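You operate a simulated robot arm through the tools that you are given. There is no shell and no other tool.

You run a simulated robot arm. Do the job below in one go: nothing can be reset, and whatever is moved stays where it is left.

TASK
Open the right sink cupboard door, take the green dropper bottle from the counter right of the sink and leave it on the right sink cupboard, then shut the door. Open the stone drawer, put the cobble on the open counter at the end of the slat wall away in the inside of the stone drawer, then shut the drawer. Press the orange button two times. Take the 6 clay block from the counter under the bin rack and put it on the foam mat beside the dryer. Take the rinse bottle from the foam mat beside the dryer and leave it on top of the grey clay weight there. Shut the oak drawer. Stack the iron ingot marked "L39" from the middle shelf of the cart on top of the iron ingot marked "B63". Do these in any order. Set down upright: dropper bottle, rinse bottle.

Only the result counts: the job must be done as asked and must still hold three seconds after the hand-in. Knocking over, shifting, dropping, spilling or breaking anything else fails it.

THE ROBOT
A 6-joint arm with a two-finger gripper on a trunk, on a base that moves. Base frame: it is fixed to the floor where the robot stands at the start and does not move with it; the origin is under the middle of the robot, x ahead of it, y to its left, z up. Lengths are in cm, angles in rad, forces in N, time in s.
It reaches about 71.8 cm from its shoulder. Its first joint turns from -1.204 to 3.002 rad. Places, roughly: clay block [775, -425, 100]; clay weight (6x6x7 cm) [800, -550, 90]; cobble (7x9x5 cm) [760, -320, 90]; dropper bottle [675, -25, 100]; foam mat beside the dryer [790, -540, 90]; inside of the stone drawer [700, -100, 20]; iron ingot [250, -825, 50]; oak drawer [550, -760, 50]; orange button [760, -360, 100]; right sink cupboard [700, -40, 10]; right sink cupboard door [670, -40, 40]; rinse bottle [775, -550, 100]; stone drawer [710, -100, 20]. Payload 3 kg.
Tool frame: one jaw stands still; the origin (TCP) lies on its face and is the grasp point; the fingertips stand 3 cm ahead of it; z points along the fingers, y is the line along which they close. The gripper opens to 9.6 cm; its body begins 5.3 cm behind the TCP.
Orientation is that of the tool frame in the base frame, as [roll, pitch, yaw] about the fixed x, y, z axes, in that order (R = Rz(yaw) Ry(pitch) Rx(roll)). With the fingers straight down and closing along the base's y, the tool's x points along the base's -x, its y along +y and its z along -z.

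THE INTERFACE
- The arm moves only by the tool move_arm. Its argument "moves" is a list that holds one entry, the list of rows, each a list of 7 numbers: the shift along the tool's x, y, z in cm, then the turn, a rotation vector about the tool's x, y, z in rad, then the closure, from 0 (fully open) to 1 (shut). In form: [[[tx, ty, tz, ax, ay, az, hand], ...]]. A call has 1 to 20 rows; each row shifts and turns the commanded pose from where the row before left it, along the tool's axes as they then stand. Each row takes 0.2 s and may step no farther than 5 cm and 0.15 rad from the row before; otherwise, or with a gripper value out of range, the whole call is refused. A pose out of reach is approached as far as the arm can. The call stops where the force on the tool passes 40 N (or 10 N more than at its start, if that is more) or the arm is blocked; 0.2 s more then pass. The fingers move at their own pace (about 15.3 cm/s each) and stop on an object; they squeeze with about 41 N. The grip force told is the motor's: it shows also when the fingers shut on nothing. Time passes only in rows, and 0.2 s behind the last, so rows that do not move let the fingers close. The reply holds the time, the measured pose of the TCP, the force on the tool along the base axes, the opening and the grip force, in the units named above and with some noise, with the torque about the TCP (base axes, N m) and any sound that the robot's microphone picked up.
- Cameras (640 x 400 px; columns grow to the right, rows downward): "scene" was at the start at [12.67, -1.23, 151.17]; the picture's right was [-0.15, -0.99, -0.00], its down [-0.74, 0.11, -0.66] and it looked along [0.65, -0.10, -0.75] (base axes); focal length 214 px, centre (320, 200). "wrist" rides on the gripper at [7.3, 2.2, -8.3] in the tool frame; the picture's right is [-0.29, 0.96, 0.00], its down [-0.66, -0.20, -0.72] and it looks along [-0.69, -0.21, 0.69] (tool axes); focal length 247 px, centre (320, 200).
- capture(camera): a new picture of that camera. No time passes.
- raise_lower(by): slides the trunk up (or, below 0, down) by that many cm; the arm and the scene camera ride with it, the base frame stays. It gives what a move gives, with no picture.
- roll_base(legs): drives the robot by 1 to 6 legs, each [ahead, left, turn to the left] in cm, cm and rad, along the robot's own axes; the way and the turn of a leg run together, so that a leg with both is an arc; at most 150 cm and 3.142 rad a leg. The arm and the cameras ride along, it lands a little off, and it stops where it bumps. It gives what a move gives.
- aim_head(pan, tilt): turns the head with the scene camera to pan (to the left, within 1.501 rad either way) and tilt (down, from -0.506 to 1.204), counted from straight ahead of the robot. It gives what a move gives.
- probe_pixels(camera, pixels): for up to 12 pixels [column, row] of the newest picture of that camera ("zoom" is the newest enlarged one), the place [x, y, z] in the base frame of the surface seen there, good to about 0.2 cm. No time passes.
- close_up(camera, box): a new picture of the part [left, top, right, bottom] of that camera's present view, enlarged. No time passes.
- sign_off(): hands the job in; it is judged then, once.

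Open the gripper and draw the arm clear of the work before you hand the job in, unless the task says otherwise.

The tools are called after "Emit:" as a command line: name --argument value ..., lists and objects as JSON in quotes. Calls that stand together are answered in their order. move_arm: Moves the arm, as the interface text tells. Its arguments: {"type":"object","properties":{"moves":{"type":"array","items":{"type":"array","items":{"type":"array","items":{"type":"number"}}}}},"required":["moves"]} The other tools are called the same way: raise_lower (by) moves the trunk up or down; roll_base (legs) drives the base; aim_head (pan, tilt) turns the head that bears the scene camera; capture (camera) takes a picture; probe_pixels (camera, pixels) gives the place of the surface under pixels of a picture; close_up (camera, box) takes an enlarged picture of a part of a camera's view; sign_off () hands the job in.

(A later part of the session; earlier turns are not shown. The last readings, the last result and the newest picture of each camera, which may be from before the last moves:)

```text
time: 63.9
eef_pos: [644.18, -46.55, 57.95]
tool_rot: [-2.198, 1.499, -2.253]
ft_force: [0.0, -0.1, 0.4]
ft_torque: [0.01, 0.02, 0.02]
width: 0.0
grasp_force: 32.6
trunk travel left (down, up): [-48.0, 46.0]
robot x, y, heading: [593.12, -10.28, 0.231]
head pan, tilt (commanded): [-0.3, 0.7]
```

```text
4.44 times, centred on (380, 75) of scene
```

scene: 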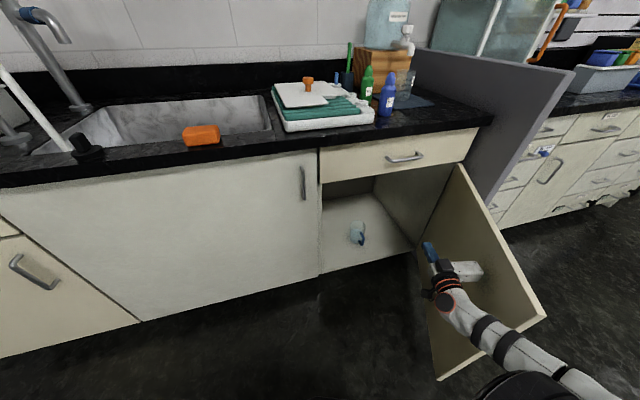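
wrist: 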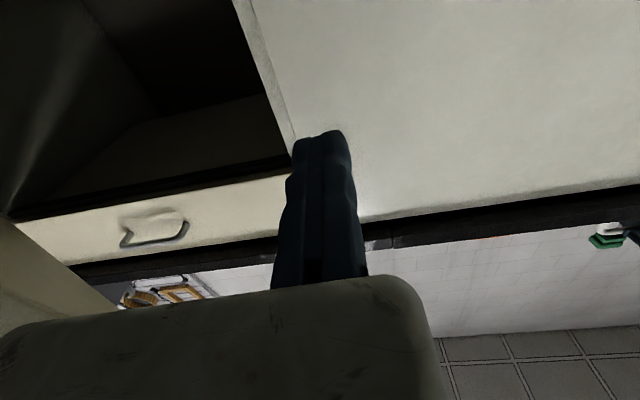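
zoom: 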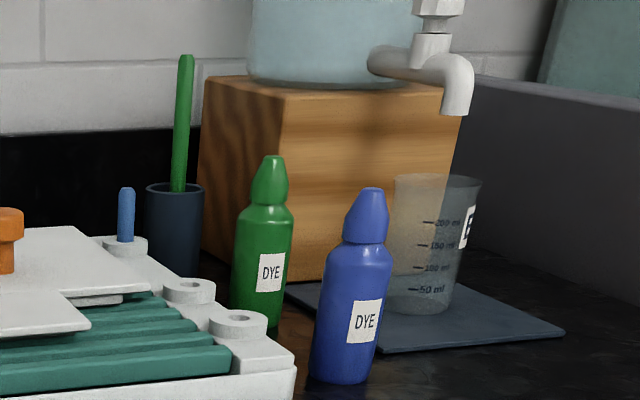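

The green bottle is at zoom (262,260), with the blue one close in front-right and a tray to its left. I probe exact positions.

Emit:
probe_pixels --camera "zoom" --pixels '[[268, 160], [268, 190], [262, 220], [245, 280], [285, 280], [255, 320], [372, 192], [355, 260], [345, 370], [290, 370], [240, 320], [200, 290]]'

Emit:
aim_head --pan -0.3 --tilt 0.4

Emit:
close_up --camera "scene" --box '[330, 90, 450, 190]'

```text
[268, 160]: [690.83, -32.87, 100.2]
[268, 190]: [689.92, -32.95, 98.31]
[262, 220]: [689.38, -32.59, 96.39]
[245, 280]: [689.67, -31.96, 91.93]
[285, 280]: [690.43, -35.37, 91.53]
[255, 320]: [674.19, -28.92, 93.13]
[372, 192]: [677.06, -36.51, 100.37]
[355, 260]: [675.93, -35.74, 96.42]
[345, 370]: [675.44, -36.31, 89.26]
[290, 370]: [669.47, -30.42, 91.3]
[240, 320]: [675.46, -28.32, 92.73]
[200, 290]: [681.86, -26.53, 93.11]
```

```text
time: 64.7
eef_pos: [644.19, -46.49, 57.98]
tool_rot: [-2.186, 1.501, -2.244]
ft_force: [0.4, 0.3, 0.7]
ft_torque: [0.0, 0.02, 0.02]
width: 0.0
grasp_force: 33.0
trunk travel left (down, up): [-48.0, 46.0]
robot x, y, heading: [593.18, -10.67, 0.229]
head pan, tilt (commanded): [-0.3, 0.4]
```

```text
4.00 times, centred on (390, 140) of scene
```

zoom: 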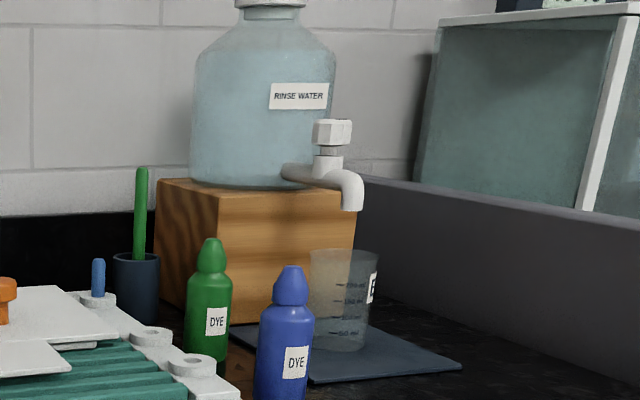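

The green bottle stands at about (691.3,-33.2), z 88–100.5, with the blue bottle 14 cm in front of it. I withdraw the hand left from the door and raise the trunk to counter height.

Emit:
move_arm --moves '[[[0, 4, 0, 0, 0, 0, 0.5], [0, 4, 0, 0, 0, 0, 0.5], [0, 3, -2, 0, 0, 0, 0.5]]]'

Emit:
raise_lower --by 40

Emit:
aim_head --pan -0.3 --tilt 0.75

Emit:
capture --camera "scene"

```text
time: 65.5
eef_pos: [642.81, -34.99, 57.57]
tool_rot: [-2.175, 1.502, -2.23]
ft_force: [-0.8, -0.3, -0.1]
ft_torque: [0.0, 0.02, 0.02]
width: 4.8
grasp_force: 0.1
trunk travel left (down, up): [-48.0, 46.0]
robot x, y, heading: [592.86, -10.21, 0.229]
head pan, tilt (commanded): [-0.3, 0.4]
```

```text
time: 69.3
eef_pos: [642.74, -34.92, 97.42]
tool_rot: [-2.187, 1.501, -2.243]
ft_force: [-0.3, -0.3, -0.1]
ft_torque: [0.01, -0.02, 0.0]
width: 4.79
grasp_force: 0.1
trunk travel left (down, up): [-88.0, 6.0]
robot x, y, heading: [593.02, -10.69, 0.227]
head pan, tilt (commanded): [-0.3, 0.4]
```

```text
time: 70.2
eef_pos: [642.81, -35.0, 97.49]
tool_rot: [-2.185, 1.502, -2.244]
ft_force: [-0.2, -0.2, 0.5]
ft_torque: [0.0, 0.01, -0.01]
width: 4.82
grasp_force: 0.0
trunk travel left (down, up): [-88.0, 6.0]
robot x, y, heading: [593.0, -10.9, 0.228]
head pan, tilt (commanded): [-0.3, 0.75]
```

```text
taken
```

scene: 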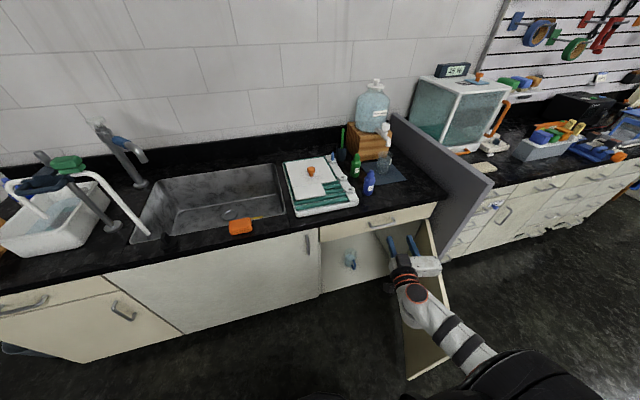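

The hand is at (642.8,-35,97.5), level. I test rolling the hand about its own axis by π so the camera ends up on top.

Emit:
move_arm --moves '[[[0, 0, 0, 0, 0, 0.15, 0], [0, 0, 0, 0, 0, 0.15, 0], [0, 0, 0, 0, 0, 0.15, 0], [0, 0, 0, 0, 0, 0.15, 0], [0, 0, 0, 0, 0, 0.15, 0], [0, 0, 0, 0, 0, 0.15, 0], [0, 0, 0, 0, 0, 0.15, 0], [0, 0, 0, 0, 0, 0.15, 0]]]'

```text
time: 72.0
eef_pos: [642.85, -34.99, 97.55]
tool_rot: [1.615, 0.426, 1.531]
ft_force: [0.7, 0.0, 0.2]
ft_torque: [-0.01, -0.02, -0.01]
width: 9.59
grasp_force: 0.1
trunk travel left (down, up): [-88.0, 6.0]
robot x, y, heading: [593.13, -10.42, 0.226]
head pan, tilt (commanded): [-0.3, 0.75]
```

The roll is going smoothly; I continue to complete π (13 more rows).

Emit:
move_arm --moves '[[[0, 0, 0, 0, 0, 0.15, 0], [0, 0, 0, 0, 0, 0.15, 0], [0, 0, 0, 0, 0, 0.15, 0], [0, 0, 0, 0, 0, 0.15, 0], [0, 0, 0, 0, 0, 0.15, 0], [0, 0, 0, 0, 0, 0.15, 0], [0, 0, 0, 0, 0, 0.15, 0], [0, 0, 0, 0, 0, 0.15, 0], [0, 0, 0, 0, 0, 0.15, 0], [0, 0, 0, 0, 0, 0.15, 0], [0, 0, 0, 0, 0, 0.15, 0], [0, 0, 0, 0, 0, 0.15, 0], [0, 0, 0, 0, 0, 0.14, 0]]]'

Emit:
capture --camera "wrist"

```text
time: 74.8
eef_pos: [642.67, -35.03, 97.36]
tool_rot: [2.184, -1.502, 0.899]
ft_force: [0.2, 0.5, 0.0]
ft_torque: [-0.02, 0.01, 0.0]
width: 9.61
grasp_force: 0.0
trunk travel left (down, up): [-88.0, 6.0]
robot x, y, heading: [593.23, -10.57, 0.233]
head pan, tilt (commanded): [-0.3, 0.75]
```

```text
taken
```

wrist: 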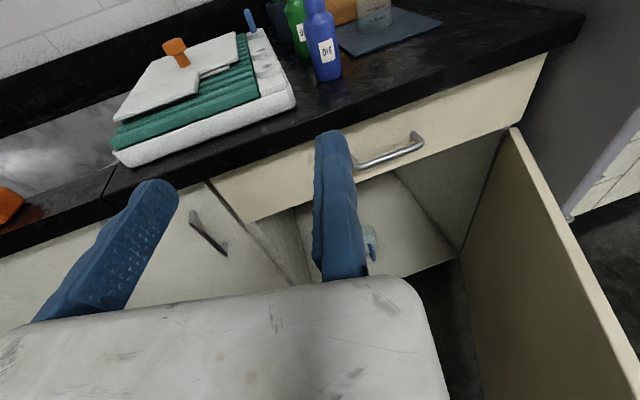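

The flipped pose works (camera now on top). I raise the hand 15 cm for clearance over the bottles and roll the base right and closer to the counter.

Emit:
move_arm --moves '[[[4.5, 0, 0, 0, 0, 0, 0], [4.5, 0, 0, 0, 0, 0, 0], [4.5, 0, -2, 0, 0, 0, 0], [1.5, 0, -3, 0, 0, 0, 0]]]'

Emit:
roll_base --legs '[[0, -23.5, -0.03], [20, 0, 0]]'

Emit:
capture --camera "scene"

Emit:
capture --camera "wrist"

```text
time: 75.8
eef_pos: [638.85, -32.22, 112.02]
tool_rot: [2.204, -1.494, 0.879]
ft_force: [1.6, 1.1, 0.3]
ft_torque: [0.01, 0.02, -0.05]
width: 9.59
grasp_force: 0.1
out of reach, approached as far as the arm can: row 4
trunk travel left (down, up): [-88.0, 6.0]
robot x, y, heading: [592.79, -10.69, 0.229]
head pan, tilt (commanded): [-0.3, 0.75]
```

```text
time: 78.7
eef_pos: [662.44, -52.89, 112.32]
tool_rot: [2.157, -1.499, 0.899]
ft_force: [0.1, -1.3, -0.2]
ft_torque: [-0.02, -0.05, -0.01]
width: 9.61
grasp_force: 0.1
trunk travel left (down, up): [-88.0, 6.0]
robot x, y, heading: [617.47, -29.57, 0.202]
head pan, tilt (commanded): [-0.3, 0.75]
```

```text
taken
```

scene: 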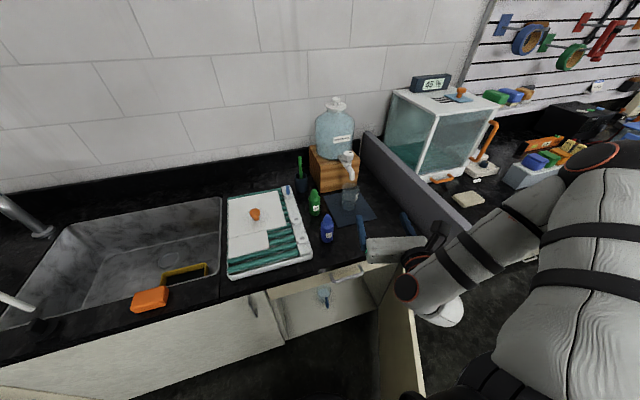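

```text
taken
```

wrist: 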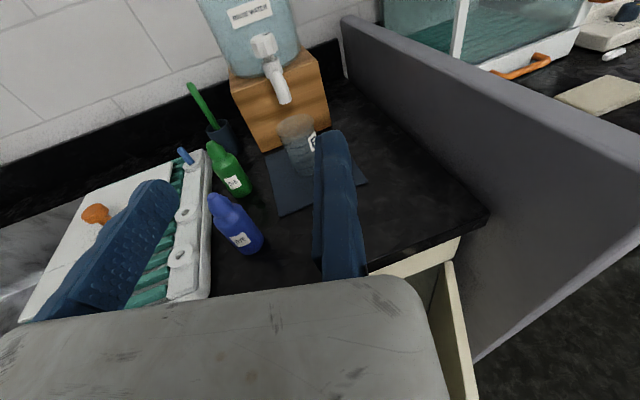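

The robot is at l≈55 cm, o≈50 cm from the door hinge. I pitch the hand down about 0.87 rad (50°), turn it slightly left, and roll 10 cm further forward.

Emit:
move_arm --moves '[[[0, 0, 0, 0, -0.145, 0, 0.3], [0, 0, 0, 0, -0.145, 0, 0.3], [0, 0, 0, 0, -0.145, 0, 0.3], [0, 0, 0, 0, -0.145, 0, 0.3], [0, 0, 0, 0, -0.145, 0, 0.3], [0, 0, 0, 0, -0.145, 0, 0.3]]]'

Emit:
roll_base --legs '[[9, 0, 0]]'

Emit:
capture --camera "wrist"

Emit:
capture --camera "scene"

```text
time: 80.1
eef_pos: [649.88, -54.83, 95.44]
tool_rot: [3.023, -0.839, -0.033]
ft_force: [-0.2, 0.6, -0.3]
ft_torque: [0.01, 0.04, -0.03]
width: 6.71
grasp_force: 0.0
out of reach, approached as far as the arm can: row 1, 2, 3, 4, 5, 6
trunk travel left (down, up): [-88.0, 6.0]
robot x, y, heading: [617.45, -29.85, 0.2]
head pan, tilt (commanded): [-0.3, 0.75]
```

```text
time: 81.2
eef_pos: [658.54, -53.09, 95.36]
tool_rot: [3.022, -0.84, -0.033]
ft_force: [0.1, -0.1, 0.4]
ft_torque: [-0.01, -0.01, 0.0]
width: 6.69
grasp_force: 0.1
trunk travel left (down, up): [-88.0, 6.0]
robot x, y, heading: [626.0, -27.7, 0.197]
head pan, tilt (commanded): [-0.3, 0.75]
```

```text
taken
```

wrist: 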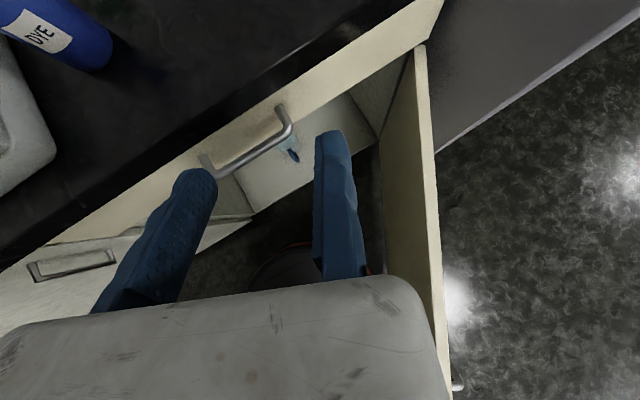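

```text
taken
```

scene: 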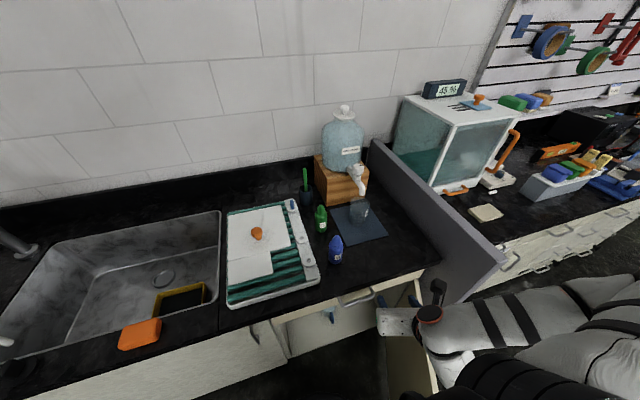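

Pitching near the shoulder was out of reach and dropped the hand to z≈95, so the arm folds too close. I back the base 20 cm, extend the arm forward and up in free space, then roll back in.

Emit:
roll_base --legs '[[-20, 0, 0]]'

Emit:
move_arm --moves '[[[3.38, -2.18, 1.59, 0, 0, 0, 0.3], [3.38, -2.18, 1.59, 0, 0, 0, 0.3], [3.38, -2.18, 1.59, 0, 0, 0, 0.3], [3.38, -2.18, 1.59, 0, 0, 0, 0.3], [3.38, -2.18, 1.59, 0, 0, 0, 0.3], [3.38, -2.18, 1.59, 0, 0, 0, 0.3], [3.38, -2.18, 1.59, 0, 0, 0, 0.3], [3.38, -2.18, 1.59, 0, 0, 0, 0.3], [3.38, -2.18, 1.59, 0, 0, 0, 0.3], [0, 0, 0, 0.0829, -0.0328, -0.0452, 0.3], [0, 0, 0, 0.0829, -0.0328, -0.0452, 0.3], [0, 0, 0, 0.0829, -0.0328, -0.0452, 0.3]]]'

Emit:
capture --camera "wrist"

```text
time: 82.8
eef_pos: [639.06, -57.08, 95.43]
tool_rot: [3.023, -0.841, -0.031]
ft_force: [-0.3, -0.5, -1.0]
ft_torque: [0.0, 0.0, 0.03]
width: 6.71
grasp_force: 0.0
trunk travel left (down, up): [-88.0, 6.0]
robot x, y, heading: [606.11, -31.74, 0.196]
head pan, tilt (commanded): [-0.3, 0.75]
```

```text
time: 85.4
eef_pos: [639.74, -55.03, 94.01]
tool_rot: [3.121, -0.748, 0.117]
ft_force: [-0.6, 0.7, -0.2]
ft_torque: [-0.01, -0.06, -0.01]
width: 6.73
grasp_force: 0.1
out of reach, approached as far as the arm can: row 1, 2, 3, 4, 5, 6, 7, 8, 9, 10, 11, 12
trunk travel left (down, up): [-88.0, 6.0]
robot x, y, heading: [606.11, -31.96, 0.197]
head pan, tilt (commanded): [-0.3, 0.75]
```

```text
taken
```

wrist: 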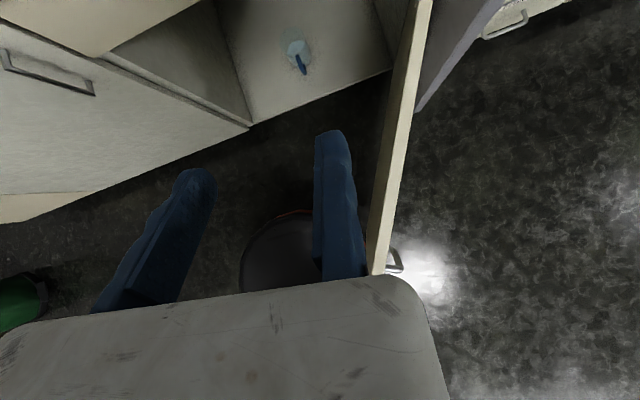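

The commanded pose had run ahead to about (685,-39,119) while the arm stayed back. I bring the commanded pose back into reach near (668,-42,107), which is free space in front of and above the counter edge.

Emit:
move_arm --moves '[[[-4.2, 0.13, 0.18, 0, 0, 0, 0.3], [-4.2, 0.13, 0.18, 0, 0, 0, 0.3], [-4.2, 0.13, 0.18, 0, 0, 0, 0.3], [-4.2, 0.13, 0.18, 0, 0, 0, 0.3], [-4.2, 0.13, 0.18, 0, 0, 0, 0.3]]]'

Emit:
capture --camera "scene"

```text
time: 86.6
eef_pos: [624.84, -57.28, 78.86]
tool_rot: [3.118, -0.75, 0.121]
ft_force: [-0.8, -0.2, -0.4]
ft_torque: [-0.04, 0.03, 0.03]
width: 6.73
grasp_force: 0.2
trunk travel left (down, up): [-88.0, 6.0]
robot x, y, heading: [606.66, -31.75, 0.201]
head pan, tilt (commanded): [-0.3, 0.75]
```

```text
taken
```

scene: 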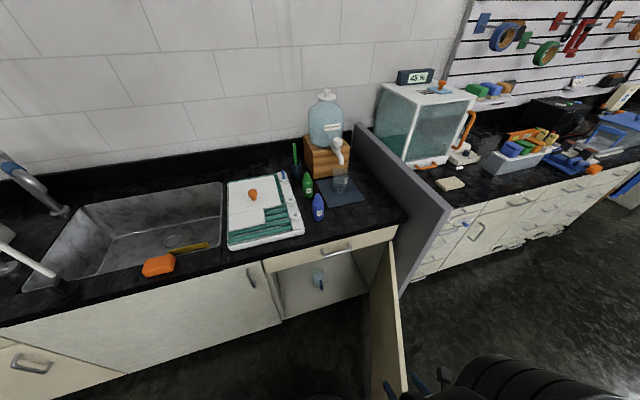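

The hand followed my delta relative to its measured pose, so out-of-reach rows simply hold. It seems the arm works poorly to the right of its shoulder (first joint limit). I check the door's exact angle now.

Emit:
probe_pixels --camera "scene" --pixels '[[393, 250], [398, 300], [404, 350], [406, 380], [378, 330], [390, 380], [372, 270], [405, 220], [440, 230]]'

Emit:
aim_head --pan -0.5 --tilt 1.1

Emit:
capture --camera "scene"

```text
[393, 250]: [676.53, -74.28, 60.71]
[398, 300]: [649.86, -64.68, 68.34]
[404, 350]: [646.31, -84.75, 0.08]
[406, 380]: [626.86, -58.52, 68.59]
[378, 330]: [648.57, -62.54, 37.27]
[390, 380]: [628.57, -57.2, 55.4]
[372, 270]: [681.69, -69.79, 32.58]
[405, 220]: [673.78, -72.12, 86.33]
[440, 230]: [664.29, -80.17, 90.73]
```

```text
time: 87.4
eef_pos: [625.01, -57.26, 78.86]
tool_rot: [3.12, -0.751, 0.118]
ft_force: [-1.0, -0.3, 0.0]
ft_torque: [-0.01, 0.02, -0.01]
width: 6.74
grasp_force: 0.0
trunk travel left (down, up): [-88.0, 6.0]
robot x, y, heading: [606.3, -31.76, 0.198]
head pan, tilt (commanded): [-0.499, 1.1]
```

```text
taken
```

scene: 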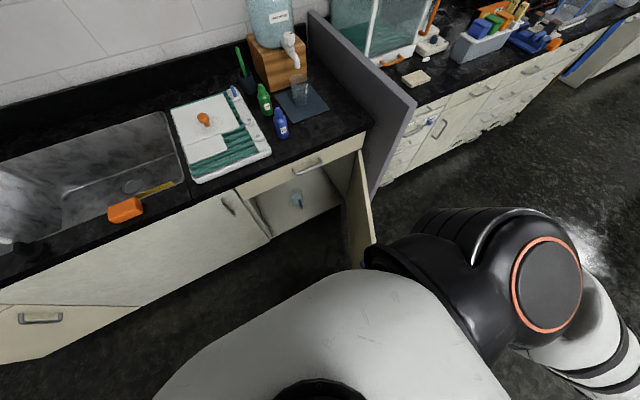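

The door is at about 61° with its free end near (620,-55), close to the base. I move the hand left/forward off the door, back the base away, lower the trunk and then sweep right to push the door fully open.

Emit:
move_arm --moves '[[[0, -3.5, 2.5, 0, 0, 0, 0.8], [1, -3.5, 2.5, 0, 0, 0, 0.8], [2, -3.5, 2.5, 0, 0, 0, 0.8], [2, -3.5, 2.5, 0, 0, 0, 0.8], [2, -3, 3, 0, 0, 0, 0.8]]]'

Emit:
roll_base --legs '[[-25, 0, 0]]'

Emit:
capture --camera "scene"

```text
time: 88.6
eef_pos: [637.35, -39.11, 74.06]
tool_rot: [3.118, -0.75, 0.121]
ft_force: [0.4, -0.2, -0.1]
ft_torque: [-0.01, 0.06, -0.05]
width: 1.92
grasp_force: 0.0
trunk travel left (down, up): [-88.0, 6.0]
robot x, y, heading: [606.76, -31.81, 0.202]
head pan, tilt (commanded): [-0.499, 1.1]
```

```text
time: 90.4
eef_pos: [612.64, -44.18, 74.15]
tool_rot: [3.12, -0.75, 0.117]
ft_force: [0.1, -0.1, 0.0]
ft_torque: [0.03, 0.02, -0.01]
width: 1.95
grasp_force: 0.0
trunk travel left (down, up): [-88.0, 6.0]
robot x, y, heading: [581.81, -36.7, 0.194]
head pan, tilt (commanded): [-0.499, 1.1]
```

```text
taken
```

scene: 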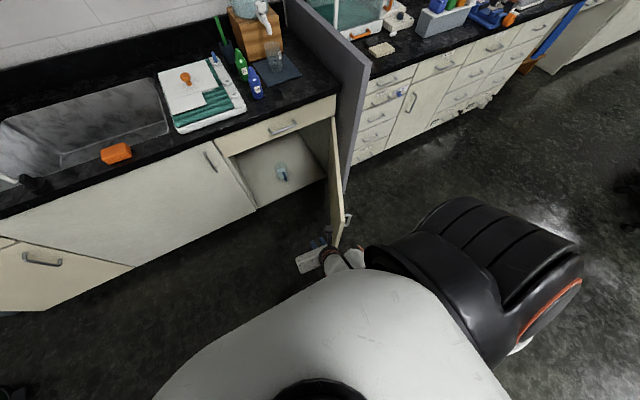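

The hand is just outside the door's end at (612.6,-44). I move it 15 cm forward, lower the trunk and roll right to sweep the door open.

Emit:
move_arm --moves '[[[3.3, 0, 3.6, 0, 0, 0, 0.9], [3.3, 0, 3.6, 0, 0, 0, 0.9], [3.3, 0, 3.6, 0, 0, 0, 0.9]]]'

Emit:
raise_lower --by -22

Emit:
roll_base --legs '[[0, -14, 0]]'

Emit:
capture --camera "scene"

```text
time: 91.2
eef_pos: [626.97, -42.0, 71.83]
tool_rot: [3.112, -0.754, 0.117]
ft_force: [1.4, 0.5, 0.0]
ft_torque: [0.03, 0.0, 0.0]
width: 0.93
grasp_force: 0.0
out of reach, approached as far as the arm can: row 1, 2
trunk travel left (down, up): [-88.0, 6.0]
robot x, y, heading: [582.05, -36.59, 0.192]
head pan, tilt (commanded): [-0.499, 1.1]
```

```text
time: 93.6
eef_pos: [626.72, -41.83, 49.91]
tool_rot: [3.111, -0.754, 0.117]
ft_force: [0.0, -0.3, 0.5]
ft_torque: [-0.04, 0.01, 0.01]
width: 0.94
grasp_force: 0.1
trunk travel left (down, up): [-66.0, 28.0]
robot x, y, heading: [581.92, -36.7, 0.197]
head pan, tilt (commanded): [-0.499, 1.1]
```

```text
time: 94.7
eef_pos: [628.07, -50.49, 49.69]
tool_rot: [3.123, -0.745, 0.11]
ft_force: [-0.6, 0.0, -0.2]
ft_torque: [-0.02, 0.05, -0.01]
width: 0.97
grasp_force: 0.0
trunk travel left (down, up): [-66.0, 28.0]
robot x, y, heading: [583.48, -45.78, 0.197]
head pan, tilt (commanded): [-0.499, 1.1]
stopped in leg 1: the robot was blocked; the commanded pose is now the measured one
```

```text
taken
```

scene: 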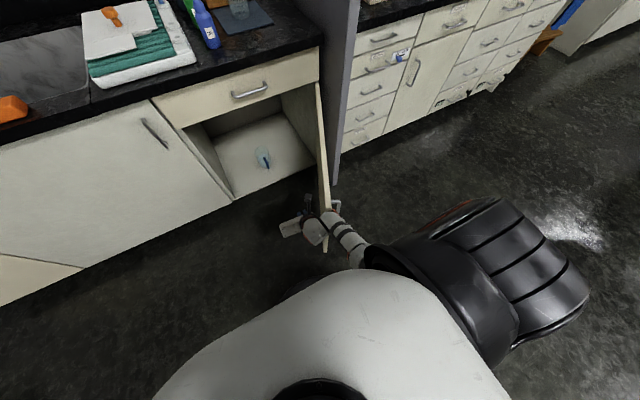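

The roll stopped after 9 cm with the forearm/hand against the door. I probe the door's angle now.

Emit:
probe_pixels --camera "scene" --pixels '[[318, 90], [322, 150], [325, 190], [320, 130], [334, 205], [325, 240], [325, 248]]'

Emit:
close_up --camera "scene" --box '[260, 150, 420, 290]'

```text
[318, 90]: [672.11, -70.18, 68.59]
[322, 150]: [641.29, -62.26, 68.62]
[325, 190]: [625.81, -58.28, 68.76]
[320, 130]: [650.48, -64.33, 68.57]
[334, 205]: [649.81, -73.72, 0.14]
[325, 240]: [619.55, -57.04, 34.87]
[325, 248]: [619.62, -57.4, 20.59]
```

```text
2.86 times, centred on (340, 220) of scene
```

zoom: 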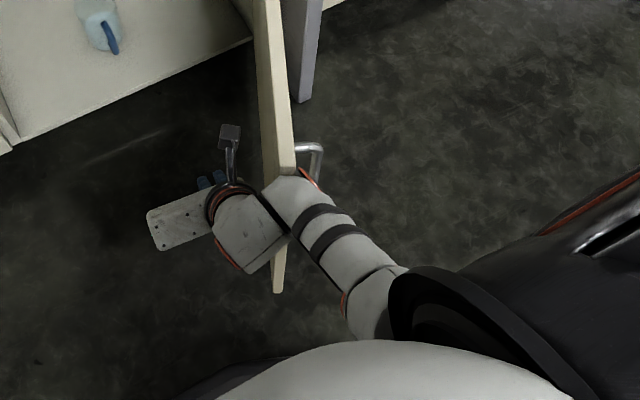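

The forearm crosses over the door there, so this is a bad pose. I retreat: roll left and back, raise the trunk, then raise the arm straight ahead of the shoulder.

Emit:
roll_base --legs '[[0, 10, 0], [-12, 6, 0]]'

Emit:
raise_lower --by 28

Emit:
move_arm --moves '[[[3.88, 0, -2.37, 0, 0, 0, 0.3], [3.88, 0, -2.37, 0, 0, 0, 0.3], [3.88, 0, -2.37, 0, 0, 0, 0.3], [3.88, 0, -2.37, 0, 0, 0, 0.3]]]'

Emit:
capture --camera "scene"

```text
time: 96.8
eef_pos: [613.2, -37.31, 49.76]
tool_rot: [3.118, -0.744, 0.117]
ft_force: [1.0, -0.3, 0.1]
ft_torque: [-0.01, -0.02, -0.02]
width: 0.96
grasp_force: 0.0
trunk travel left (down, up): [-66.0, 28.0]
robot x, y, heading: [569.17, -32.48, 0.201]
head pan, tilt (commanded): [-0.499, 1.1]
```

```text
time: 99.6
eef_pos: [613.28, -37.33, 77.59]
tool_rot: [3.12, -0.744, 0.116]
ft_force: [-0.8, -0.4, 0.0]
ft_torque: [0.03, 0.02, 0.03]
width: 0.93
grasp_force: 0.0
trunk travel left (down, up): [-94.0, 0.0]
robot x, y, heading: [568.91, -32.72, 0.201]
head pan, tilt (commanded): [-0.499, 1.1]
```

```text
time: 100.6
eef_pos: [617.32, -30.78, 93.08]
tool_rot: [3.111, -0.746, 0.117]
ft_force: [-0.3, -0.6, 0.9]
ft_torque: [0.0, -0.03, -0.01]
width: 6.73
grasp_force: 0.1
out of reach, approached as far as the arm can: row 1, 2, 3, 4
trunk travel left (down, up): [-94.0, 0.0]
robot x, y, heading: [568.88, -32.49, 0.204]
head pan, tilt (commanded): [-0.499, 1.1]
```

```text
taken
```

scene: 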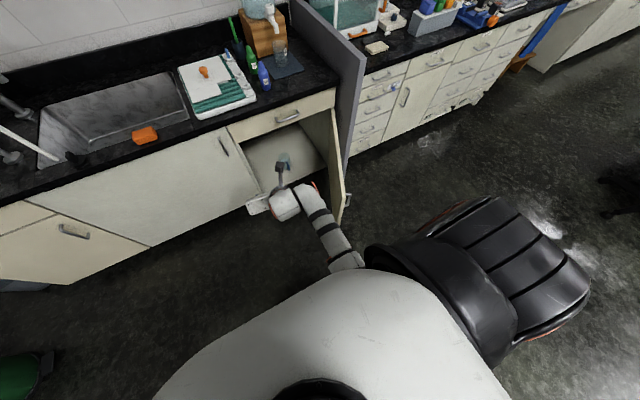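

The pattern fits an arm whose upper link can't rise much above horizontal, so higher hand positions need more forward extension. I extend forward 18 cm first and then raise the hand.

Emit:
move_arm --moves '[[[3.3, 0, 3.0, 0, 0, 0, 0.3], [3.3, 0, 3.0, 0, 0, 0, 0.3], [3.3, 0, 3.0, 0, 0, 0, 0.3], [3.3, 0, 3.0, 0, 0, 0, 0.3], [3.2, 0, -3.4, 0, 0, 0, 0.3], [3.2, 0, -3.4, 0, 0, 0, 0.3], [3.2, 0, -3.4, 0, 0, 0, 0.3]]]'

Emit:
capture --camera "wrist"

```text
time: 102.2
eef_pos: [632.71, -26.17, 107.14]
tool_rot: [3.108, -0.745, 0.117]
ft_force: [0.6, 1.0, 0.6]
ft_torque: [-0.03, 0.0, -0.01]
width: 6.73
grasp_force: 0.1
out of reach, approached as far as the arm can: row 1, 4, 5, 6, 7
trunk travel left (down, up): [-94.0, 0.0]
robot x, y, heading: [568.78, -32.49, 0.198]
head pan, tilt (commanded): [-0.499, 1.1]
```

```text
taken
```

wrist: 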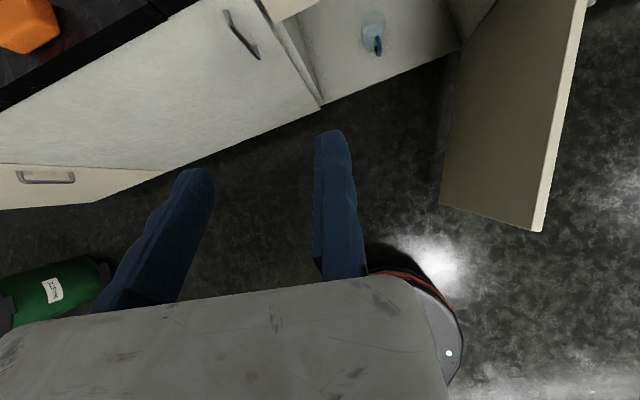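

Hovering pose achieved (64 cm ahead of the base, z 107). The open door limits the base to l≥58, so I shift the hand 19 cm right relative to the base, then drive in.

Emit:
move_arm --moves '[[[0.28, 4.8, 0.41, 0, 0, 0, 0.3], [0.28, 4.8, 0.41, 0, 0, 0, 0.3], [0.28, 4.8, 0.41, 0, 0, 0, 0.3], [0.28, 4.8, 0.41, 0, 0, 0, 0.3]]]'

Emit:
aim_head --pan -0.2 --tilt 0.8

Emit:
roll_base --legs '[[36, 2, 0]]'

Emit:
capture --camera "scene"

Emit:
capture --camera "wrist"

```text
time: 103.2
eef_pos: [632.88, -27.88, 105.04]
tool_rot: [3.085, -0.751, 0.115]
ft_force: [0.6, 0.4, 0.3]
ft_torque: [-0.01, -0.03, 0.02]
width: 6.7
grasp_force: 0.1
out of reach, approached as far as the arm can: row 1, 2, 3, 4
trunk travel left (down, up): [-94.0, 0.0]
robot x, y, heading: [568.79, -32.38, 0.201]
head pan, tilt (commanded): [-0.499, 1.1]
```

```text
time: 104.0
eef_pos: [632.85, -27.87, 105.15]
tool_rot: [3.085, -0.751, 0.116]
ft_force: [0.5, -0.2, -0.5]
ft_torque: [0.02, 0.02, 0.03]
width: 6.72
grasp_force: 0.1
trunk travel left (down, up): [-94.0, 0.0]
robot x, y, heading: [568.77, -32.61, 0.202]
head pan, tilt (commanded): [-0.201, 0.799]
```

```text
time: 106.3
eef_pos: [667.89, -18.92, 105.13]
tool_rot: [3.083, -0.753, 0.113]
ft_force: [0.5, -0.6, 0.7]
ft_torque: [0.01, 0.04, 0.03]
width: 6.7
grasp_force: 0.3
trunk travel left (down, up): [-94.0, 0.0]
robot x, y, heading: [603.64, -23.35, 0.195]
head pan, tilt (commanded): [-0.201, 0.799]
```

```text
taken
```

scene: 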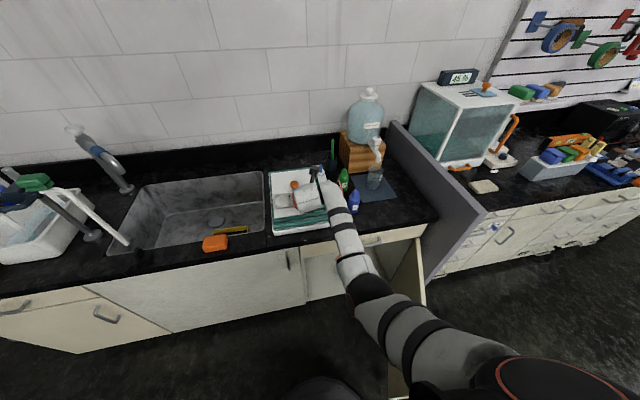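

```text
taken
```

wrist: 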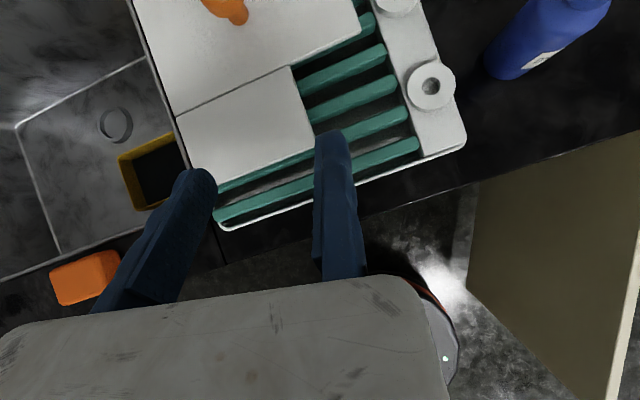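

The arm could not shift right at this height, so I'm on the workspace boundary. I measure the arm's joints in the current scene picture to understand its geometry.

Emit:
probe_pixels --camera "scene" --pixels '[[550, 378], [500, 380], [450, 350], [400, 320], [368, 290], [355, 268], [345, 235], [335, 205], [315, 180], [290, 200], [590, 390], [430, 390]]'

Emit:
close_up --camera "scene" --box '[260, 150, 580, 400]'

```text
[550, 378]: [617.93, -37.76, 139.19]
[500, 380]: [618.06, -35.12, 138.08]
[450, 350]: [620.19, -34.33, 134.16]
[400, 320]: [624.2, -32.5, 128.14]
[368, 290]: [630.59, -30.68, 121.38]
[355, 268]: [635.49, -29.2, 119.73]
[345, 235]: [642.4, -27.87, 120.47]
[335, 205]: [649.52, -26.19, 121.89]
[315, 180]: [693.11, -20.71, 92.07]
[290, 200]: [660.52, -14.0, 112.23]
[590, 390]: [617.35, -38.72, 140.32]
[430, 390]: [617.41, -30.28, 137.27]
```

```text
1.60 times, centred on (420, 275) of scene
```

zoom: 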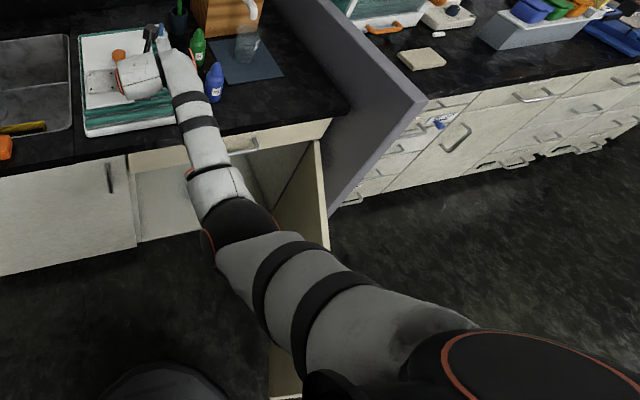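

The picture shows the elbow hanging low with the arm close to its limit toward the right, so I want the robot centred on targets — which needs the door fully open. I back off and put the hand into the level pose that worked before.

Emit:
roll_base --legs '[[-40, 0, 0]]'

Emit:
move_arm --moves '[[[-2.5, 1, -3, 0, 0.1, 0, 0.9], [-2.5, 1, -3, 0, 0.1, 0, 0.9], [-2, 2, -3, 0, 0.1, 0, 0.9], [-2, 2, -2, 0, 0.1, 0, 0.9], [-1, 3, -2, 0, 0.1, 0, 0.9], [0, 3, -2, 0, 0.1, 0, 0.9], [0, 3, 0, 0, 0.1, 0, 0.9]]]'

Emit:
capture --camera "scene"

```text
time: 108.8
eef_pos: [628.44, -26.72, 105.12]
tool_rot: [3.085, -0.752, 0.115]
ft_force: [-0.1, -0.3, -0.6]
ft_torque: [-0.01, -0.02, -0.02]
width: 6.74
grasp_force: 0.0
trunk travel left (down, up): [-94.0, 0.0]
robot x, y, heading: [564.49, -31.53, 0.198]
head pan, tilt (commanded): [-0.201, 0.799]
```

```text
time: 110.4
eef_pos: [611.21, -42.26, 105.72]
tool_rot: [2.788, -1.447, 0.428]
ft_force: [0.0, 0.5, 0.1]
ft_torque: [-0.05, 0.02, 0.02]
width: 0.95
grasp_force: 0.1
out of reach, approached as far as the arm can: row 4
trunk travel left (down, up): [-94.0, 0.0]
robot x, y, heading: [564.26, -31.47, 0.2]
head pan, tilt (commanded): [-0.201, 0.799]
```

```text
taken
```

scene: 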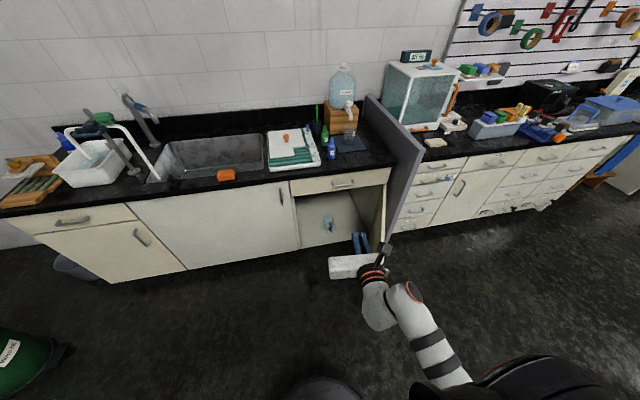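

The hand is level at (611,-42,106). I probe the forearm's 3-D line to see where it lies relative to the door.

Emit:
probe_pixels --camera "scene" --pixels '[[372, 272], [375, 300], [405, 300], [430, 345], [455, 375], [480, 380], [560, 370], [345, 265], [384, 250], [386, 215]]'

```text
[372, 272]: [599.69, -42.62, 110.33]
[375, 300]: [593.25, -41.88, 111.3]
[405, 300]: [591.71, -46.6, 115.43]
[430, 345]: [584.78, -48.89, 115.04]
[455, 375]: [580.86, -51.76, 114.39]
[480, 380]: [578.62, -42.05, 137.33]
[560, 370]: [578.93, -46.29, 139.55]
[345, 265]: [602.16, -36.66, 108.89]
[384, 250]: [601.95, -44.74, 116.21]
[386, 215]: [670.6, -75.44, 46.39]
```

The forearm runs nearly straight behind the hand, so a sweep to the right will contact the door with the hand. I lower the trunk, roll forward, then sweep right.

Emit:
raise_lower --by -50

Emit:
roll_base --legs '[[17, 0, 0], [0, -20, 0]]'

Emit:
capture --camera "scene"

```text
refused: -50 is not a number from -40 to 40
```

```text
time: 113.1
eef_pos: [631.9, -58.42, 105.71]
tool_rot: [2.791, -1.445, 0.43]
ft_force: [1.2, 1.0, 0.4]
ft_torque: [0.01, -0.01, 0.01]
width: 0.98
grasp_force: 0.1
trunk travel left (down, up): [-94.0, 0.0]
robot x, y, heading: [585.19, -47.67, 0.205]
head pan, tilt (commanded): [-0.201, 0.799]
```

```text
taken
```

scene: 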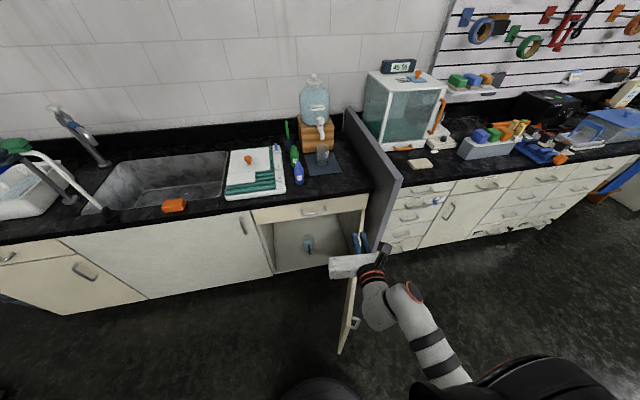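

The trunk step was too large and was refused; the hand passed above the door harmlessly. I roll back left, lower in two steps, then sweep right.

Emit:
roll_base --legs '[[0, 21, 0]]'

Emit:
raise_lower --by -40

Emit:
raise_lower --by -10

Emit:
roll_base --legs '[[0, -20, 0]]'

Emit:
capture --camera "scene"

```text
time: 114.8
eef_pos: [627.85, -37.83, 105.86]
tool_rot: [2.804, -1.445, 0.417]
ft_force: [0.9, 0.3, -0.2]
ft_torque: [-0.05, 0.01, -0.03]
width: 0.98
grasp_force: 0.1
trunk travel left (down, up): [-94.0, 0.0]
robot x, y, heading: [581.02, -27.01, 0.205]
head pan, tilt (commanded): [-0.201, 0.799]
```

```text
time: 118.6
eef_pos: [627.72, -37.88, 65.85]
tool_rot: [2.796, -1.446, 0.425]
ft_force: [-0.8, -0.1, -0.7]
ft_torque: [0.02, 0.0, 0.02]
width: 0.96
grasp_force: 0.1
trunk travel left (down, up): [-54.0, 40.0]
robot x, y, heading: [580.77, -27.15, 0.208]
head pan, tilt (commanded): [-0.201, 0.799]
```

```text
time: 119.9
eef_pos: [627.67, -37.77, 55.81]
tool_rot: [2.797, -1.445, 0.426]
ft_force: [0.1, -0.4, -0.3]
ft_torque: [0.01, -0.01, 0.01]
width: 0.95
grasp_force: 0.0
trunk travel left (down, up): [-44.0, 50.0]
robot x, y, heading: [580.86, -27.4, 0.207]
head pan, tilt (commanded): [-0.201, 0.799]
```

```text
time: 121.5
eef_pos: [631.79, -57.56, 55.82]
tool_rot: [2.801, -1.445, 0.421]
ft_force: [-0.5, -0.4, 0.6]
ft_torque: [0.02, 0.02, 0.03]
width: 0.98
grasp_force: 0.0
trunk travel left (down, up): [-44.0, 50.0]
robot x, y, heading: [584.86, -47.07, 0.205]
head pan, tilt (commanded): [-0.201, 0.799]
```

```text
taken
```

scene: 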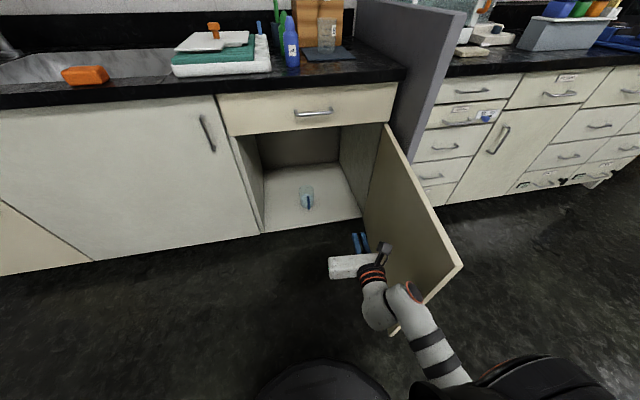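

The door swings open as the hand sweeps; I continue rolling right.

Emit:
roll_base --legs '[[0, -13, 0]]'

Emit:
capture --camera "scene"

Emit:
probe_pixels --camera "scene" --pixels '[[385, 140], [400, 155], [440, 230], [300, 220], [320, 255]]'

```text
time: 122.8
eef_pos: [634.56, -70.07, 55.75]
tool_rot: [2.801, -1.444, 0.421]
ft_force: [0.6, -1.3, 0.0]
ft_torque: [0.0, 0.01, -0.03]
width: 0.99
grasp_force: 0.0
trunk travel left (down, up): [-44.0, 50.0]
robot x, y, heading: [587.02, -59.64, 0.208]
head pan, tilt (commanded): [-0.201, 0.799]
```

```text
taken
```

scene: 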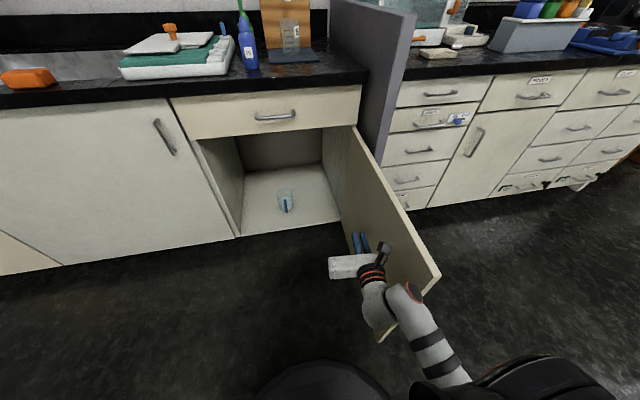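

```text
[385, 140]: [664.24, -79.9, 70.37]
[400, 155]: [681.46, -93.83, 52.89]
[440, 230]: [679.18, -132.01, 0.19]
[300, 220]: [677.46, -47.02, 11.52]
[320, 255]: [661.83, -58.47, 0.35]
```

The door is near 80° open. One more small nudge, then I raise the hand out and check the door.

Emit:
roll_base --legs '[[0, -5, 0]]'

Emit:
capture --camera "scene"

Emit:
probe_pixels --camera "scene" --pixels '[[360, 150], [400, 220], [425, 262], [350, 180], [380, 180], [390, 240]]'

```text
time: 123.7
eef_pos: [634.85, -72.16, 56.04]
tool_rot: [2.882, -1.448, 0.346]
ft_force: [0.1, 0.1, 0.2]
ft_torque: [0.02, 0.02, -0.03]
width: 0.97
grasp_force: 0.0
trunk travel left (down, up): [-44.0, 50.0]
robot x, y, heading: [587.98, -62.22, 0.219]
head pan, tilt (commanded): [-0.201, 0.799]
stopped in leg 1: the robot was blocked; the commanded pose is now the measured one
```

```text
taken
```

scene: 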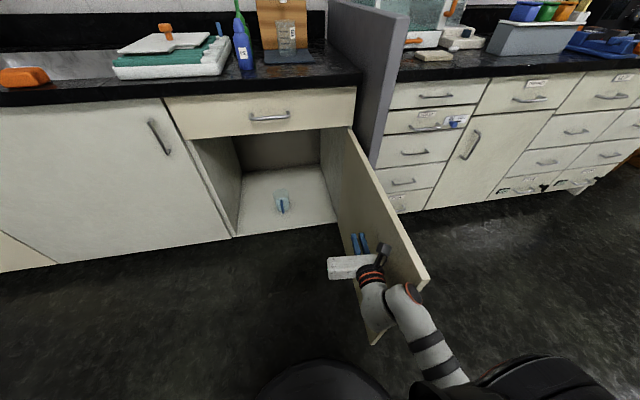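

```text
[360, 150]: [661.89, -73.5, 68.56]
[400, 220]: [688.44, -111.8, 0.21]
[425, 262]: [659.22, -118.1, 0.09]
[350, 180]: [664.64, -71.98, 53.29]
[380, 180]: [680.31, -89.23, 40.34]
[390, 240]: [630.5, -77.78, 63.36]
```

The door is at about 86° (against its stop). I roll left and back away, raise the trunk, and return to the pitched hand pose that reached z 107 in front of the robot.

Emit:
roll_base --legs '[[0, 16, -0.02], [-22, 0, 0]]'

Emit:
raise_lower --by 40

Emit:
raise_lower --by 10

Emit:
move_arm --moves '[[[0, -3, 0, 0, -0.1, 0, 0.3], [0, -3, 2, 0, -0.1, 0, 0.3], [1, -3, 2, 0, -0.1, 0, 0.3], [2, -2, 2, 0, -0.1, 0, 0.3], [2, -2, 3, 0, -0.1, 0, 0.3], [2.5, -1, 3, 0, -0.1, 0, 0.3], [2.5, -1, 3, 0, -0.1, 0, 0.3]]]'

Emit:
capture --camera "scene"

```text
time: 126.4
eef_pos: [609.97, -61.89, 55.62]
tool_rot: [2.919, -1.447, 0.283]
ft_force: [1.0, -0.3, 0.3]
ft_torque: [0.03, 0.0, 0.0]
width: 0.97
grasp_force: 0.0
trunk travel left (down, up): [-44.0, 50.0]
robot x, y, heading: [563.41, -50.98, 0.193]
head pan, tilt (commanded): [-0.201, 0.799]
```

```text
time: 130.2
eef_pos: [610.08, -61.88, 95.61]
tool_rot: [2.919, -1.442, 0.281]
ft_force: [-0.9, 0.3, 0.2]
ft_torque: [0.02, -0.01, -0.01]
width: 0.97
grasp_force: 0.1
trunk travel left (down, up): [-84.0, 10.0]
robot x, y, heading: [563.58, -50.96, 0.186]
head pan, tilt (commanded): [-0.201, 0.799]
```

```text
time: 131.6
eef_pos: [610.17, -61.9, 105.65]
tool_rot: [2.922, -1.445, 0.281]
ft_force: [-0.4, -0.1, -0.7]
ft_torque: [0.01, 0.01, 0.02]
width: 0.97
grasp_force: 0.0
trunk travel left (down, up): [-94.0, 0.0]
robot x, y, heading: [563.46, -51.29, 0.192]
head pan, tilt (commanded): [-0.201, 0.799]
```

```text
time: 133.2
eef_pos: [627.5, -45.91, 106.41]
tool_rot: [3.105, -0.744, 0.09]
ft_force: [0.4, 0.7, -0.4]
ft_torque: [-0.03, 0.05, -0.05]
width: 6.69
grasp_force: 0.1
trunk travel left (down, up): [-94.0, 0.0]
robot x, y, heading: [563.62, -50.61, 0.196]
head pan, tilt (commanded): [-0.201, 0.799]
```

```text
taken
```

scene: 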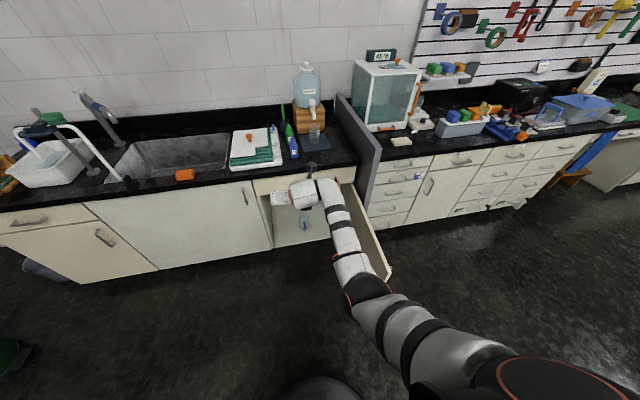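

The pitched pose is reached at (627.5,-45.9,106.4). I drive 50 cm toward the bottle and check with the wrist camera.

Emit:
roll_base --legs '[[50, -3, 0]]'

Emit:
capture --camera "wrist"

Emit:
capture --camera "scene"

```text
time: 136.1
eef_pos: [676.79, -38.84, 106.59]
tool_rot: [3.102, -0.747, 0.094]
ft_force: [0.3, -1.0, 0.4]
ft_torque: [0.01, 0.0, 0.0]
width: 6.71
grasp_force: 0.0
trunk travel left (down, up): [-94.0, 0.0]
robot x, y, heading: [613.24, -44.15, 0.199]
head pan, tilt (commanded): [-0.201, 0.799]
```

```text
taken
```

wrist: 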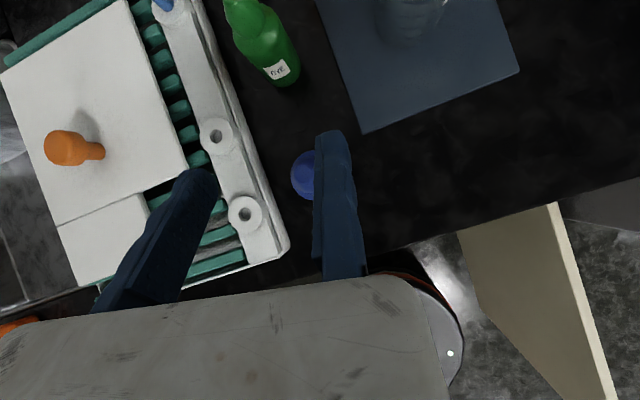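

```text
taken
```

scene: 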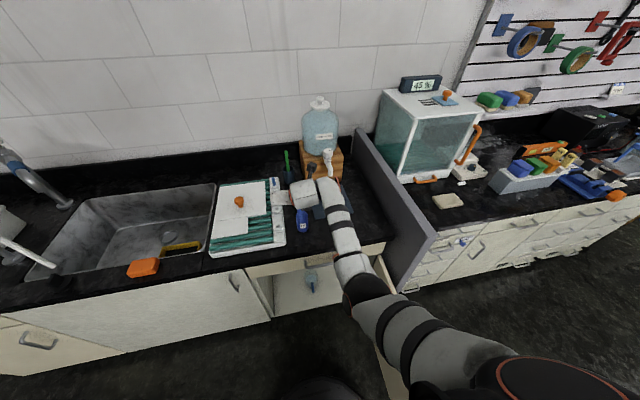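

The green bottle is ahead at wrist pixels (265,45), the blue one just under the fixed jaw (z well below). I probe the bottle with the wrist camera.

Emit:
probe_pixels --camera "wrist" --pixels '[[245, 5], [255, 25], [265, 40], [270, 55], [283, 84], [250, 55], [293, 60], [305, 170], [240, 215], [330, 145]]'

```text
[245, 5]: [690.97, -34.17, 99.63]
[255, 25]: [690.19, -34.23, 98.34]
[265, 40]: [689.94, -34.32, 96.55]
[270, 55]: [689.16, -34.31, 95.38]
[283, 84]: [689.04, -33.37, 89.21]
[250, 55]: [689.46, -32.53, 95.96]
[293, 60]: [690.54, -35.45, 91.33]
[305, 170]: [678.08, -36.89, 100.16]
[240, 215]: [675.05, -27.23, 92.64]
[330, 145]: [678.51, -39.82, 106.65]
```

The bottle's centre is (691.1,-33.7), radius 2. I roll 14.6 cm further so the jaws straddle it from above, then verify.

Emit:
roll_base --legs '[[14.6, -1, 0]]'

Emit:
capture --camera "wrist"

Emit:
close_up --camera "scene" --box '[230, 120, 430, 260]'

```text
time: 137.5
eef_pos: [691.09, -36.91, 106.63]
tool_rot: [3.104, -0.75, 0.098]
ft_force: [-0.4, 0.5, 0.1]
ft_torque: [-0.05, 0.03, 0.01]
width: 6.72
grasp_force: 0.0
trunk travel left (down, up): [-94.0, 0.0]
robot x, y, heading: [627.09, -42.13, 0.197]
head pan, tilt (commanded): [-0.201, 0.799]
```

```text
taken
```

wrist: 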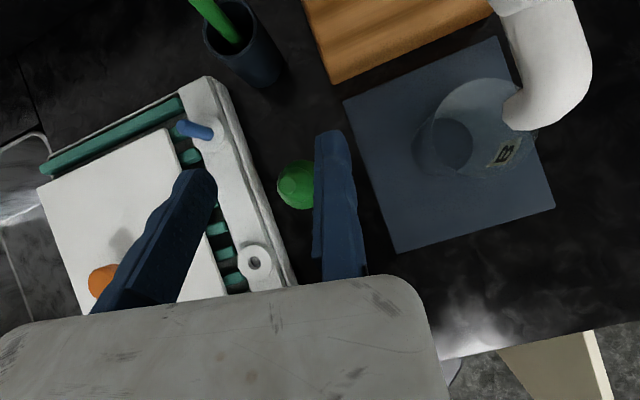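

```text
2.86 times, centred on (330, 190) of scene
```

zoom: 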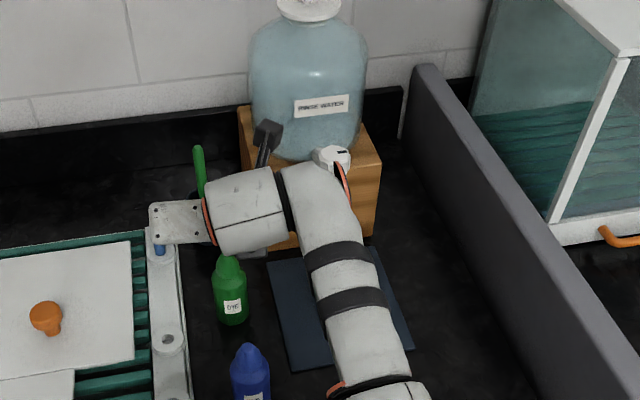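

The bottle's cap shows between the jaws at (297,185). Before descending I probe the blue pin on the tray (190,130) and other things under the hand's left part.

Emit:
probe_pixels --camera "wrist" --pixels '[[182, 128], [205, 134], [230, 40], [200, 5], [275, 165], [255, 262], [100, 278], [220, 90], [290, 280], [298, 165], [340, 80], [530, 115]]'

Emit:
probe_pixels --camera "scene" --pixels '[[282, 197], [300, 193], [290, 200], [305, 205], [318, 167]]'

```text
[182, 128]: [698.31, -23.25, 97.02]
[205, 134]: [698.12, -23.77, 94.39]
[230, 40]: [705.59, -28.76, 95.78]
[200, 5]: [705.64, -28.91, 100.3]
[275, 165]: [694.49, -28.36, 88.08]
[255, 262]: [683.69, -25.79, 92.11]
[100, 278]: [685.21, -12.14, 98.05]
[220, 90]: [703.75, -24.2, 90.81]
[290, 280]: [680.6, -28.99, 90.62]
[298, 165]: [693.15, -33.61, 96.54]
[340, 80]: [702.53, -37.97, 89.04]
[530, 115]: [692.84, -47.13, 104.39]
```

```text
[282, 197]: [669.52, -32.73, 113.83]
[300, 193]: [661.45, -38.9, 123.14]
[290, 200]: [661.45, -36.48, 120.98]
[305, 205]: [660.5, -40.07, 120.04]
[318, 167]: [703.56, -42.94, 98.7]
```

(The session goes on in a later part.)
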